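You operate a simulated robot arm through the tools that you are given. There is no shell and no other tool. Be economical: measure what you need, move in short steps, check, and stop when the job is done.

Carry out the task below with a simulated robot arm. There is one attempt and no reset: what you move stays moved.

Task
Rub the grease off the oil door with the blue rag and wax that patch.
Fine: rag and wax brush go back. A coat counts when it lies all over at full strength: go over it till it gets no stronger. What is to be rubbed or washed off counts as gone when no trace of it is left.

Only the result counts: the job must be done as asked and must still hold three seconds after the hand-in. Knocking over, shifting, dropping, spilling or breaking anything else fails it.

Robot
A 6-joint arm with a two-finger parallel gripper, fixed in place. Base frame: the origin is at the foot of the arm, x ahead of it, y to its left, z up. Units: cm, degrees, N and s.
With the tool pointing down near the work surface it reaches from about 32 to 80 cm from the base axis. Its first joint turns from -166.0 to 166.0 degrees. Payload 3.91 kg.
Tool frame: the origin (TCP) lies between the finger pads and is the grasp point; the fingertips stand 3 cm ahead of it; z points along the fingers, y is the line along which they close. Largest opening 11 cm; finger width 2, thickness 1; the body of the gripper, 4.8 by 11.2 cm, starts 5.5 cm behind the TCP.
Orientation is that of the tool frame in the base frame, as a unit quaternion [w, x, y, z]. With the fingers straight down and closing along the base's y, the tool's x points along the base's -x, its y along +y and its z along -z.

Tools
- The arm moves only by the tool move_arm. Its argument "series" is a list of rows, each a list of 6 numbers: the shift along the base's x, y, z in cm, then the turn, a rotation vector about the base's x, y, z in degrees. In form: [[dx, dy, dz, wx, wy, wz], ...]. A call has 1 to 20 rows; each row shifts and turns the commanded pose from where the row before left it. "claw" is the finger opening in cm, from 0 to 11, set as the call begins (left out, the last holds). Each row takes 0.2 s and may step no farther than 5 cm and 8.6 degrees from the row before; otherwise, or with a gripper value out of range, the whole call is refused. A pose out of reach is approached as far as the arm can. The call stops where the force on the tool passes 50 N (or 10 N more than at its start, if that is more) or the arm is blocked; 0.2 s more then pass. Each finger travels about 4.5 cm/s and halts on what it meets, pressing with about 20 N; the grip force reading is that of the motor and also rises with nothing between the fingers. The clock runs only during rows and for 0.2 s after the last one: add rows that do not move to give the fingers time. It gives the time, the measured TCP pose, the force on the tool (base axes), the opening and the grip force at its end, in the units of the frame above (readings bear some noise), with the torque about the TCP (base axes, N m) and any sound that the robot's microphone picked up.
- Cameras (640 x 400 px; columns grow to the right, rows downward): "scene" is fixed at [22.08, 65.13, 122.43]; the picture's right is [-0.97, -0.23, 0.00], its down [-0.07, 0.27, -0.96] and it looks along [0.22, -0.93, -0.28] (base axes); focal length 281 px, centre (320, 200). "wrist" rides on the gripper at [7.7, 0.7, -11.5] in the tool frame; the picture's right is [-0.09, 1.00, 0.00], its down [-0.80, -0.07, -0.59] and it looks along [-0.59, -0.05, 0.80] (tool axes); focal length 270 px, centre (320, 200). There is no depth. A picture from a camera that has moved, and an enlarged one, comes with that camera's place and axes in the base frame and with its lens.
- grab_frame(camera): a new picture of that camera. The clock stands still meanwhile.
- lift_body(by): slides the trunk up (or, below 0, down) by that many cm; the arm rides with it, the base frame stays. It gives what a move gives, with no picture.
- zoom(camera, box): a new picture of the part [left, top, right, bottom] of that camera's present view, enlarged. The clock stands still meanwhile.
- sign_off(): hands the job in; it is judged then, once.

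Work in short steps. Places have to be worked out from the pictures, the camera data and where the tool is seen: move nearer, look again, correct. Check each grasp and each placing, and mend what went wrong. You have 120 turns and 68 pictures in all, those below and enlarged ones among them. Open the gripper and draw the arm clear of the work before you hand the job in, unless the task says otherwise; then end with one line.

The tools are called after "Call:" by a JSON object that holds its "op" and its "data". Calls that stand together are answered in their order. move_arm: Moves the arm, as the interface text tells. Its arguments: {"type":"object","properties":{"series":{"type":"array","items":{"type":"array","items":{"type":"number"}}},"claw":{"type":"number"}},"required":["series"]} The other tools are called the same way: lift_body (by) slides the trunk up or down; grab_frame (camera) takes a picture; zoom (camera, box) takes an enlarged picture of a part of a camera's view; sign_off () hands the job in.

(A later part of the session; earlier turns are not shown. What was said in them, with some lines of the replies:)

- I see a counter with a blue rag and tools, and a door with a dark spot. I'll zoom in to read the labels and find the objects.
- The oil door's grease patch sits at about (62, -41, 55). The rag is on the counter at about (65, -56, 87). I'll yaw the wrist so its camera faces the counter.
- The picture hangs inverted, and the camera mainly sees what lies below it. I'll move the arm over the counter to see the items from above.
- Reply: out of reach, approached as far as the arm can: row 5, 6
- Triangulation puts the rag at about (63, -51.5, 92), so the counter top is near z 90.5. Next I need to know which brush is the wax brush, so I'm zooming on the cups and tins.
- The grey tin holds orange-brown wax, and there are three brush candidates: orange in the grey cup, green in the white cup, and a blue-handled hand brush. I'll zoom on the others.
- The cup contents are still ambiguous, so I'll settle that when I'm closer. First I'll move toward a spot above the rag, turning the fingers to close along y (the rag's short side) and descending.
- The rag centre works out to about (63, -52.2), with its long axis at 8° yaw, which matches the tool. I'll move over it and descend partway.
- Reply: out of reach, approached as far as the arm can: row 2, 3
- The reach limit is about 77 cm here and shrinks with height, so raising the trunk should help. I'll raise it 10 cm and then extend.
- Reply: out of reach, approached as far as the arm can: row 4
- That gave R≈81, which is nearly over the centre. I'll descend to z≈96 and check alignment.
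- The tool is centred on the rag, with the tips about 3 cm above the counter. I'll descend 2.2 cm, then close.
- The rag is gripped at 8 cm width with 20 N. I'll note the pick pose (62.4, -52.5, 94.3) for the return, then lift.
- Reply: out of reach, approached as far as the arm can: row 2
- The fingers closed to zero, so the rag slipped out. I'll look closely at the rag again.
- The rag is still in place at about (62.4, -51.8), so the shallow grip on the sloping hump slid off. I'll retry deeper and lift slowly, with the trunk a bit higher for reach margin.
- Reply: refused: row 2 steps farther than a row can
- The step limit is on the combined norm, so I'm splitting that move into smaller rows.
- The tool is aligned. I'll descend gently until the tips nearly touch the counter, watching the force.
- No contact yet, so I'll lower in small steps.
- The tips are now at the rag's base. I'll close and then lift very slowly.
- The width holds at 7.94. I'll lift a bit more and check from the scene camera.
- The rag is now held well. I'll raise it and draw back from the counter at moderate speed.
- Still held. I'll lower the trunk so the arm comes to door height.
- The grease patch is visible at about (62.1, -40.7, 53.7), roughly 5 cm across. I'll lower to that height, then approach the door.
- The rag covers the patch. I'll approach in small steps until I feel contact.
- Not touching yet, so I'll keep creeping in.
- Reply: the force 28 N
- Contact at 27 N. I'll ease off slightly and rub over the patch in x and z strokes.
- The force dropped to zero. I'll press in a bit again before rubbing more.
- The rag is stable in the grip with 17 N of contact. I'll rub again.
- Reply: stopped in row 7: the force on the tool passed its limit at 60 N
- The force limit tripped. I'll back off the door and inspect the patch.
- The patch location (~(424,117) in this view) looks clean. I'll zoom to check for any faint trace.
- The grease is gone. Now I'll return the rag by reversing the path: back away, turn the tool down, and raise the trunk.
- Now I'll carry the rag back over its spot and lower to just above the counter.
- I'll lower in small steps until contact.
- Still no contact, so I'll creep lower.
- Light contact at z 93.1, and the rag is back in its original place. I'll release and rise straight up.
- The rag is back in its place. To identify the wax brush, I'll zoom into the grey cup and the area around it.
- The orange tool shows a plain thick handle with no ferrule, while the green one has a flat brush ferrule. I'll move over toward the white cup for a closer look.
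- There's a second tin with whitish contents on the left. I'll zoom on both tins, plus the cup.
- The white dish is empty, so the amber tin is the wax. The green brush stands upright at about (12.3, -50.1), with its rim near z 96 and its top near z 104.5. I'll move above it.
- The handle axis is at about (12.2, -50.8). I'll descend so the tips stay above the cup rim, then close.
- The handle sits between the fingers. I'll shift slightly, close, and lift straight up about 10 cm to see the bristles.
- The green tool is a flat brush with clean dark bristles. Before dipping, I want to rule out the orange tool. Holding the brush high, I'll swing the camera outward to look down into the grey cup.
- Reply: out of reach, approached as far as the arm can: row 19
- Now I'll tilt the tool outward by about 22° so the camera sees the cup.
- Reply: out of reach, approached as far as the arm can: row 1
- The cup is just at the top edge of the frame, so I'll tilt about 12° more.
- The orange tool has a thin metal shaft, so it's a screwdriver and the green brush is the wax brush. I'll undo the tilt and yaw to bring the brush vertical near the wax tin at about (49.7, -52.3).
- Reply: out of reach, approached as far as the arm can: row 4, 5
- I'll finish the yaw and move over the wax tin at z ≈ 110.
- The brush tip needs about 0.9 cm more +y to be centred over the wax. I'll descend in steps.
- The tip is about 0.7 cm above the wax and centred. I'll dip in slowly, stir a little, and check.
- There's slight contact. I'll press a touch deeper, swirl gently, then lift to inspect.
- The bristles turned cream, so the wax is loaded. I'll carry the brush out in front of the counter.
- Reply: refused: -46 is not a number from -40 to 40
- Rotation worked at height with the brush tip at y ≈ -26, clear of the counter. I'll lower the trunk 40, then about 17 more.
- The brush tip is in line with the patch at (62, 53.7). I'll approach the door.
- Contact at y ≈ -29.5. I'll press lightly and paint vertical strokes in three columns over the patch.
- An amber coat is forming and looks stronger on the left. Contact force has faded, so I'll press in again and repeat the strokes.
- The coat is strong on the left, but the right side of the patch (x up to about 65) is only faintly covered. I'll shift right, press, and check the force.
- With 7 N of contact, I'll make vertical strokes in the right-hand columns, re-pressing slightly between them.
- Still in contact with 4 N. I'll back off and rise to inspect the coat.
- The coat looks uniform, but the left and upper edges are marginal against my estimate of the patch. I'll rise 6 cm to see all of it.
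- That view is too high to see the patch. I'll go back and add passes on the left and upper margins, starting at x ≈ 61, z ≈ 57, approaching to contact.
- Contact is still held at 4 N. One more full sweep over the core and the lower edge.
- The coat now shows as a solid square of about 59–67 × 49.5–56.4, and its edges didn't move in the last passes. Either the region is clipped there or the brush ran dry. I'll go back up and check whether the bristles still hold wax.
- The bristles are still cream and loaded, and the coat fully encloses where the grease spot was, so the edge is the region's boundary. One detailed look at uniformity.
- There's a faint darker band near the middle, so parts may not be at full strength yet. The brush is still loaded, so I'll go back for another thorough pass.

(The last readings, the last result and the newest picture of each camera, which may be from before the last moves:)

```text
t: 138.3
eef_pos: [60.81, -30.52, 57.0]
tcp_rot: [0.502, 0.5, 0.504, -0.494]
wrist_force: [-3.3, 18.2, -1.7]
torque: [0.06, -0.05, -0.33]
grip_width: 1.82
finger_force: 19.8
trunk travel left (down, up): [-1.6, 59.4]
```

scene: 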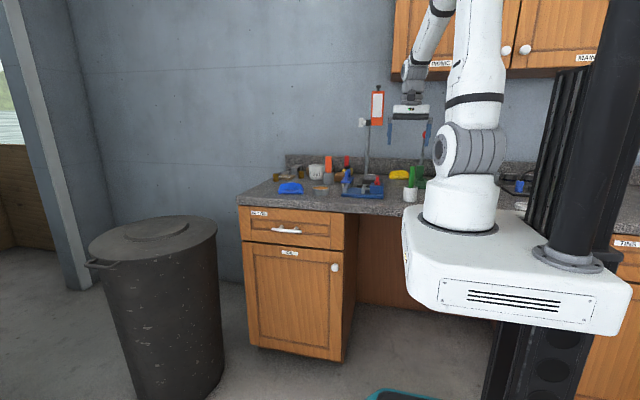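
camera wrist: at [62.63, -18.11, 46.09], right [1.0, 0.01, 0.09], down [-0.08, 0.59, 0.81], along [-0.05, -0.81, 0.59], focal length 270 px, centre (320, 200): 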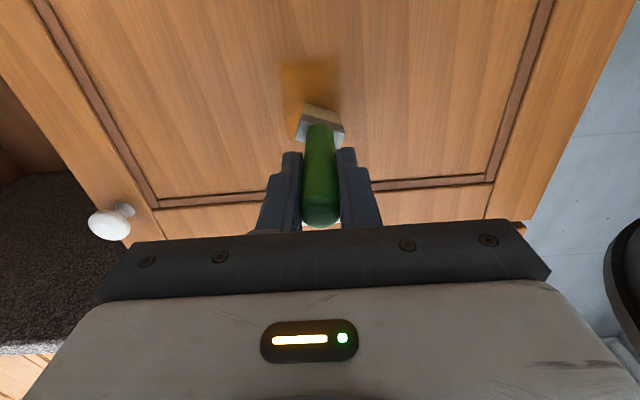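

Firm contact at 18 N. I'll sweep columns down and up at x ≈ 60.8, 61.8 and 62.8.

Call:
{"op": "move_arm", "data": {"series": [[0, 0, -1.1, 0, 0, 0], [0, 0, -1.1, 0, 0, 0], [0, 0, -1.1, 0, 0, 0], [0, 0, -1.1, 0, 0, 0], [0, 0, -1.1, 0, 0, 0], [0, 0, -1.1, 0, 0, 0], [1, -0.03, 0, 0, 0, 0], [0, 0, 1.1, 0, 0, 0], [0, 0, 1.1, 0, 0, 0], [0, 0, 1.1, 0, 0, 0], [0, 0, 1.1, 0, 0, 0], [0, 0, 1.1, 0, 0, 0], [0, 0, 1.1, 0, 0, 0], [1, -0.03, 0, 0, 0, 0], [0, 0, -1.1, 0, 0, 0], [0, 0, -1.1, 0, 0, 0], [0, 0, -1.1, 0, 0, 0], [0, 0, -1.1, 0, 0, 0], [0, 0, -1.1, 0, 0, 0], [0, 0, -1.1, 0, 0, 0]]}}

Call:
{"op": "move_arm", "data": {"series": [[1, -0.05, 0, 0, 0, 0], [0, 0, 1.1, 0, 0, 0], [0, 0, 1.1, 0, 0, 0], [0, 0, 1.1, 0, 0, 0], [0, 0, 1.1, 0, 0, 0], [0, 0, 1.1, 0, 0, 0], [0, 0, 1.1, 0, 0, 0], [1, -0.03, 0, 0, 0, 0], [0, 0, -1.1, 0, 0, 0], [0, 0, -1.1, 0, 0, 0], [0, 0, -1.1, 0, 0, 0], [0, 0, -1.1, 0, 0, 0], [0, 0, -1.1, 0, 0, 0], [0, 0, -1.1, 0, 0, 0]]}}

```text
t: 142.5
eef_pos: [62.7, -30.64, 50.35]
tcp_rot: [0.502, 0.5, 0.504, -0.494]
wrist_force: [0.4, 8.4, 0.9]
torque: [-0.16, 0.02, -0.1]
grip_width: 1.81
finger_force: 20.0
trunk travel left (down, up): [-1.6, 59.4]
```

```text
t: 145.5
eef_pos: [64.64, -30.76, 50.34]
tcp_rot: [0.501, 0.501, 0.503, -0.495]
wrist_force: [0.2, -0.4, -1.0]
torque: [0.04, 0.0, -0.02]
grip_width: 1.84
finger_force: 20.2
trunk travel left (down, up): [-1.6, 59.4]
```

Now horizontal sweeps across the whole region, after pressing in again.

Call:
{"op": "move_arm", "data": {"series": [[0, -0.15, 0.8, 0, 0, 0], [0, 0, 1.2, 0, 0, 0], [0, 0, 1.2, 0, 0, 0], [0, 0, 1.2, 0, 0, 0], [0, 0, 1.2, 0, 0, 0], [0, -0.04, 1.0, 0, 0, 0], [-1.3, 0, 0, 0, 0, 0], [-1.3, 0, 0, 0, 0, 0], [-1.3, 0, 0, 0, 0, 0], [0, -0.04, -1.4, 0, 0, 0], [1.3, 0, 0, 0, 0, 0], [1.3, 0, 0, 0, 0, 0], [1.3, 0, 0, 0, 0, 0], [0, -0.04, -1.4, 0, 0, 0], [-1.3, 0, 0, 0, 0, 0], [-1.3, 0, 0, 0, 0, 0], [-1.3, 0, 0, 0, 0, 0], [0, 0, 0, 0, 0, 0]]}}

Call:
{"op": "move_arm", "data": {"series": [[0, -0.05, -1.4, 0, 0, 0], [1.3, 0, 0, 0, 0, 0], [1.3, 0, 0, 0, 0, 0], [1.3, 0, 0, 0, 0, 0], [0, -0.04, -1.4, 0, 0, 0], [-1.3, 0, 0, 0, 0, 0], [-1.3, 0, 0, 0, 0, 0], [-1.3, 0, 0, 0, 0, 0], [0, 0, -0.8, 0, 0, 0], [1.3, 0, 0, 0, 0, 0], [1.3, 0, 0, 0, 0, 0], [1.3, 0, 0, 0, 0, 0], [0, 0, 0, 0, 0, 0]]}}

```text
t: 149.3
eef_pos: [60.82, -31.01, 54.26]
tcp_rot: [0.502, 0.5, 0.503, -0.494]
wrist_force: [-0.4, -0.6, -0.9]
torque: [0.04, -0.02, 0.01]
grip_width: 1.8
finger_force: 19.9
trunk travel left (down, up): [-1.6, 59.4]
```

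```text
t: 152.1
eef_pos: [64.74, -31.07, 50.42]
tcp_rot: [0.501, 0.5, 0.503, -0.495]
wrist_force: [-0.3, 0.2, -0.6]
torque: [0.01, 0.02, -0.03]
grip_width: 1.8
finger_force: 20.5
trunk travel left (down, up): [-1.6, 59.4]
```

Done with another full pass. I'll retreat, rise, and compare the coat from the same scene view.

Call:
{"op": "move_arm", "data": {"series": [[0, 3, 0, 0, 0, 0], [-0.5, 4, 1, 0, 0, 0], [-1, 4, 1, 0, 0, 0], [-1, 4, 1.6, 0, 0, 0], [0, 1.4, 0, 0, 0, 0], [0, 0, 0, 0, 0, 0]]}}

Call:
{"op": "lift_body", "data": {"by": 40}}

Call:
{"op": "lift_body", "data": {"by": 16.9}}

Call:
{"op": "move_arm", "data": {"series": [[0, 0, 0, 8.2, 0, 0], [0, 0, 0, 8.2, 0, 0], [0, 0, 0, 8.2, 0, 0], [0, 0, 0, 8.2, 0, 0], [0, 0, 0, 8.2, 0, 0], [0, 0, 0, 8.2, 0, 0], [0, 0, 0, 8.2, 0, 0], [0, 0, 0, 8.2, 0, 0], [0, 0, 0, 8.2, 0, 0], [0, 0, 0, 8.2, 0, 0], [0, 0, 0, 8.0, 0, 0], [0, 0, 0, 0, 0, 0]]}}

Call:
{"op": "zoom", "data": {"camera": "scene", "box": [267, 262, 307, 290]}}

```text
t: 153.5
eef_pos: [62.06, -14.67, 53.93]
tcp_rot: [0.501, 0.5, 0.503, -0.495]
wrist_force: [0.3, 0.0, -1.3]
torque: [0.02, -0.01, -0.01]
grip_width: 1.8
finger_force: 19.5
trunk travel left (down, up): [-1.6, 59.4]
```

```text
t: 157.3
eef_pos: [62.06, -14.72, 93.88]
tcp_rot: [0.502, 0.5, 0.504, -0.495]
wrist_force: [-0.1, -1.0, -1.2]
torque: [0.03, -0.01, -0.03]
grip_width: 1.81
finger_force: 20.2
trunk travel left (down, up): [-41.6, 19.4]
```

```text
t: 159.2
eef_pos: [62.12, -14.66, 110.83]
tcp_rot: [0.501, 0.502, 0.503, -0.494]
wrist_force: [0.6, -0.7, -0.2]
torque: [0.02, 0.01, -0.05]
grip_width: 1.81
finger_force: 20.1
trunk travel left (down, up): [-58.5, 2.5]
```

```text
t: 161.8
eef_pos: [62.15, -14.81, 110.8]
tcp_rot: [-0.001, 0.709, 0.705, 0.006]
wrist_force: [-0.3, -0.7, -0.3]
torque: [-0.02, 0.03, -0.05]
grip_width: 1.82
finger_force: 19.8
trunk travel left (down, up): [-58.5, 2.5]
```

```text
14.29 times, centred on (287, 276) of scene
camera zoom: at [22.08, 65.13, 122.43], right [-0.97, -0.23, 0.0], down [-0.07, 0.27, -0.96], along [0.22, -0.93, -0.28], focal length 4009 px, centre (791, -886)
```

zoom: 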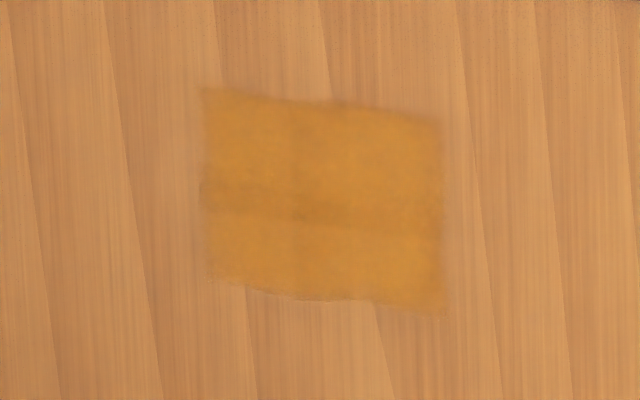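

The coat is identical to before, so it's at full strength and its edges are the region's own. Now I'll return the brush: first to above the white cup.

Call:
{"op": "move_arm", "data": {"series": [[-3, -3, 2, 0, 0, 0], [-3, -3, 2, 0, 0, 0], [-3, -3, 1, 0, 0, 0], [-3, -3, 0, 0, 0, 0], [-3, -3, 0, 0, 0, 0], [-3.5, -3, 0, 0, 0, 0], [-4, -2, 0, 0, 0, 0], [-4, -2, 0, 0, 0, 0], [-4, -2, 0, 0, 0, 0], [-4, -2, 0, 0, 0, 0], [-4, -2, 0, 0, 0, 0], [-4, -2, 0, 0, 0, 0], [-4, -2, 0, 0, 0, 0], [-3.6, -2, 0, 0, 0, 0], [0, -2, -3, 0, 0, 0], [0, 0, -2, 0, 0, 0], [0, 0, 0, 0, 0, 0]]}}

Call:
{"op": "grab_frame", "data": {"camera": "wrist"}}

```text
t: 165.4
eef_pos: [12.17, -50.74, 110.75]
tcp_rot: [-0.001, 0.709, 0.706, 0.005]
wrist_force: [1.3, 0.3, -0.6]
torque: [0.04, -0.01, 0.0]
grip_width: 1.82
finger_force: 20.2
trunk travel left (down, up): [-58.5, 2.5]
```

```text
3 pictures are left
camera wrist: at [12.74, -43.17, 122.09], right [1.0, -0.09, 0.01], down [-0.08, -0.81, 0.59], along [-0.05, -0.59, -0.81], focal length 270 px, centre (320, 200)
```

wrist: 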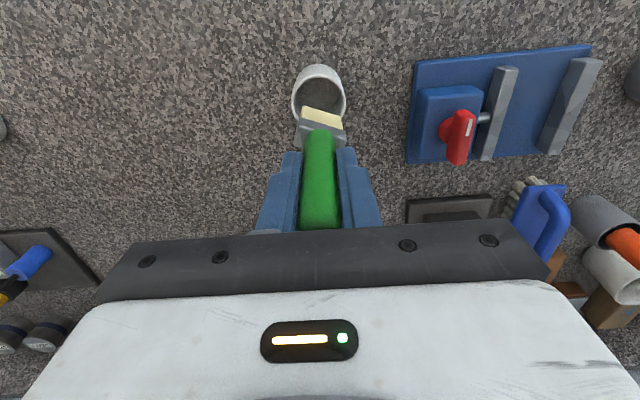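

The cup rim centre is at about (12.15, -50.2), and the brush tip sits about 0.5 cm too far in -y. I'll correct, lower to just above the rim, and look closely.

Call:
{"op": "move_arm", "data": {"series": [[-0.15, 0.55, 0, 0, 0, 0], [0, 0, -1.5, 0, 0, 0], [0, 0, -1.5, 0, 0, 0], [0, 0, 0, 0, 0, 0]]}}

Call:
{"op": "zoom", "data": {"camera": "wrist", "box": [260, 60, 380, 150]}}

```text
t: 166.4
eef_pos: [11.96, -50.08, 107.69]
tcp_rot: [0.0, 0.708, 0.706, 0.006]
wrist_force: [1.0, 0.5, -0.6]
torque: [-0.01, 0.05, -0.01]
grip_width: 1.82
finger_force: 20.2
trunk travel left (down, up): [-58.5, 2.5]
```

```text
4.44 times, centred on (320, 105) of wrist
camera zoom: at [12.49, -42.5, 119.1], right [1.0, -0.09, 0.01], down [-0.08, -0.81, 0.59], along [-0.05, -0.59, -0.81], focal length 1201 px, centre (320, 622)
```

zoom: 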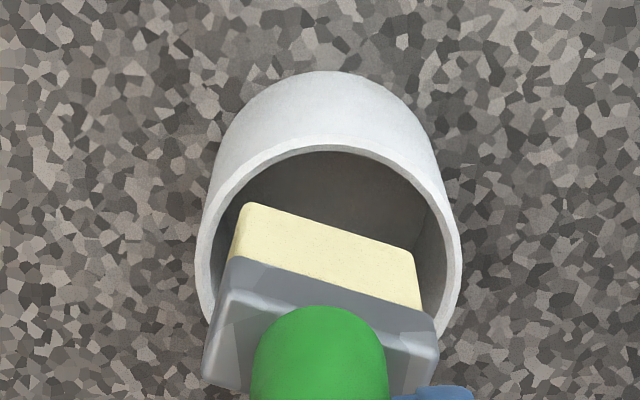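

Projecting the bristles down to the rim plane, they'd sit about 0.5 cm too far +y. I'll shift back 0.5 and lower slowly while feeling.

Call:
{"op": "move_arm", "data": {"series": [[0.05, -0.5, 0, 0, 0, 0], [0, 0, -0.6, 0, 0, 0], [0, 0, -0.6, 0, 0, 0], [0, 0, -0.6, 0, 0, 0], [0, 0, -0.4, 0, 0, 0]]}}

```text
t: 167.6
eef_pos: [12.01, -50.59, 105.55]
tcp_rot: [0.0, 0.708, 0.706, 0.005]
wrist_force: [0.7, 0.7, -1.1]
torque: [0.03, 0.0, -0.02]
grip_width: 1.82
finger_force: 20.1
trunk travel left (down, up): [-58.5, 2.5]
```

No contact, so I'll continue down in small steps.

Call:
{"op": "move_arm", "data": {"series": [[0, 0, -0.5, 0, 0, 0], [0, 0, -0.5, 0, 0, 0], [0, 0, -0.5, 0, 0, 0], [0, 0, 0, 0, 0, 0]]}}

```text
t: 168.6
eef_pos: [11.85, -50.64, 104.28]
tcp_rot: [0.0, 0.708, 0.706, 0.005]
wrist_force: [-0.1, 0.5, 0.1]
torque: [-0.01, -0.03, -0.01]
grip_width: 1.79
finger_force: 19.9
trunk travel left (down, up): [-58.5, 2.5]
```

The tip should now be inside the cup. Continuing down.

Call:
{"op": "move_arm", "data": {"series": [[0, 0, -0.6, 0, 0, 0], [0, 0, -0.6, 0, 0, 0], [0, 0, -0.6, 0, 0, 0], [0, 0, 0, 0, 0, 0]]}}

Call:
{"op": "move_arm", "data": {"series": [[0, 0, -0.5, 0, 0, 0], [0, 0, -0.5, 0, 0, 0], [0, 0, 0, 0, 0, 0]]}}

```text
t: 169.6
eef_pos: [11.96, -50.67, 102.38]
tcp_rot: [0.0, 0.709, 0.705, 0.005]
wrist_force: [-0.3, 0.0, 5.1]
torque: [0.08, 0.14, 0.01]
grip_width: 1.79
finger_force: 20.3
trunk travel left (down, up): [-58.5, 2.5]
```

```text
t: 170.4
eef_pos: [12.03, -50.53, 101.31]
tcp_rot: [-0.001, 0.708, 0.706, 0.005]
wrist_force: [-0.1, -2.1, -1.1]
torque: [-0.14, -0.05, -0.01]
grip_width: 1.8
finger_force: 20.5
trunk travel left (down, up): [-58.5, 2.5]
```

There was brief contact at 102.4 that then passed. I'll check the seating from the scene camera.

Call:
{"op": "zoom", "data": {"camera": "scene", "box": [390, 150, 435, 210]}}

```text
6.67 times, centred on (412, 180) of scene
camera zoom: at [22.08, 65.13, 122.43], right [-0.97, -0.23, 0.0], down [-0.07, 0.27, -0.96], along [0.22, -0.93, -0.28], focal length 1871 px, centre (-297, 333)
```

zoom: 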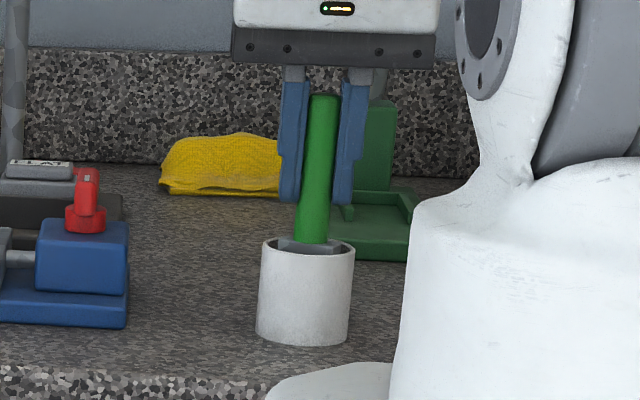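

The brush is in the cup, which hasn't moved, but it sits about 1.1 cm higher than originally. I'll lower further in small steps.

Call:
{"op": "move_arm", "data": {"series": [[0, 0, -0.3, 0, 0, 0], [0, 0, -0.3, 0, 0, 0], [0, 0, 0, 0, 0, 0]]}}

```text
t: 171.2
eef_pos: [12.0, -50.6, 100.74]
tcp_rot: [0.0, 0.709, 0.706, 0.006]
wrist_force: [0.9, -1.7, -0.6]
torque: [-0.11, -0.06, 0.04]
grip_width: 1.79
finger_force: 20.3
trunk travel left (down, up): [-58.5, 2.5]
```

Call:
{"op": "move_arm", "data": {"series": [[0, 0, -0.2, 0, 0, 0], [0, 0, -0.2, 0, 0, 0], [0, 0, 0, 0, 0, 0]]}}

```text
t: 172.0
eef_pos: [11.89, -50.68, 100.32]
tcp_rot: [-0.001, 0.708, 0.706, 0.006]
wrist_force: [0.9, -0.7, -0.1]
torque: [-0.02, -0.02, -0.03]
grip_width: 1.78
finger_force: 19.9
trunk travel left (down, up): [-58.5, 2.5]
```

Almost seated. I'll take one more small step, then check for bottom contact.

Call:
{"op": "move_arm", "data": {"series": [[0, 0, -0.15, 0, 0, 0], [0, 0, -0.15, 0, 0, 0], [0, 0, 0, 0, 0, 0]]}}

```text
t: 172.8
eef_pos: [11.9, -50.52, 100.07]
tcp_rot: [0.001, 0.709, 0.705, 0.005]
wrist_force: [0.4, -0.5, 17.4]
torque: [-0.08, 0.09, -0.01]
grip_width: 1.8
finger_force: 20.1
trunk travel left (down, up): [-58.5, 2.5]
```

It's firmly on the cup's bottom. I'll ease up 0.1 cm, open, and rise straight up.

Call:
{"op": "move_arm", "data": {"series": [[0, 0, 0.1, 0, 0, 0], [0, 0, 0, 0, 0, 0]]}}

Call:
{"op": "move_arm", "data": {"series": [[0, 0, 0, 0, 0, 0], [0, 0, 0, 0, 0, 0], [0, 0, 0, 0, 0, 0], [0, 0, 0, 0, 0, 0], [0, 0, 2, 0, 0, 0], [0, 0, 3, 0, 0, 0], [0, 0, 4, 0, 0, 0], [0, 0, 4, 0, 0, 0], [0, 3, 2, 0, 0, 0], [1, 4, 0, 0, 0, 0], [2, 4, 0, 0, 0, 0], [3, 3, 0, 0, 0, 0]], "claw": 6}}

Call:
{"op": "zoom", "data": {"camera": "scene", "box": [230, 130, 440, 300]}}

```text
t: 173.4
eef_pos: [11.91, -50.63, 100.19]
tcp_rot: [0.0, 0.709, 0.705, 0.006]
wrist_force: [-0.7, -3.4, 6.2]
torque: [-0.27, 0.13, 0.01]
grip_width: 1.81
finger_force: 20.1
trunk travel left (down, up): [-58.5, 2.5]
```

```text
t: 176.0
eef_pos: [17.98, -36.23, 115.04]
tcp_rot: [0.0, 0.708, 0.706, 0.005]
wrist_force: [0.3, -1.4, -0.7]
torque: [0.01, 0.04, -0.02]
grip_width: 5.98
finger_force: 0.1
trunk travel left (down, up): [-58.5, 2.5]
```

```text
2.35 times, centred on (335, 215) of scene
camera zoom: at [22.08, 65.13, 122.43], right [-0.97, -0.23, 0.0], down [-0.07, 0.27, -0.96], along [0.22, -0.93, -0.28], focal length 660 px, centre (285, 165)
```

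zoom: 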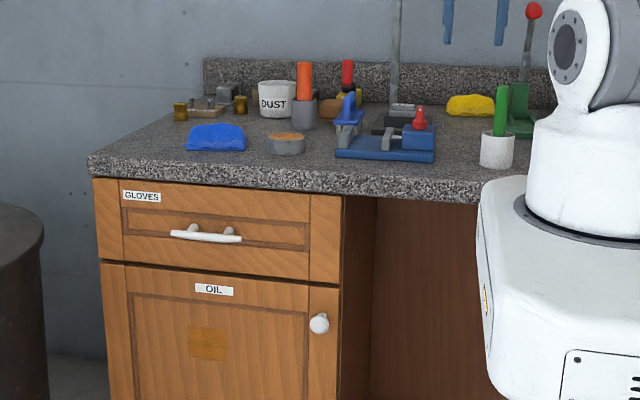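

The picture shows the rag back in its spot, the brush standing in its cup, the oil door waxed with no grease showing, and the arm clear with the gripper open. I'm handing it in.

Call:
{"op": "sign_off", "data": {}}

```text
The job is handed in.
```

The grease is off the oil door, the patch has a full coat of wax, and the blue rag and wax brush are back in their places.
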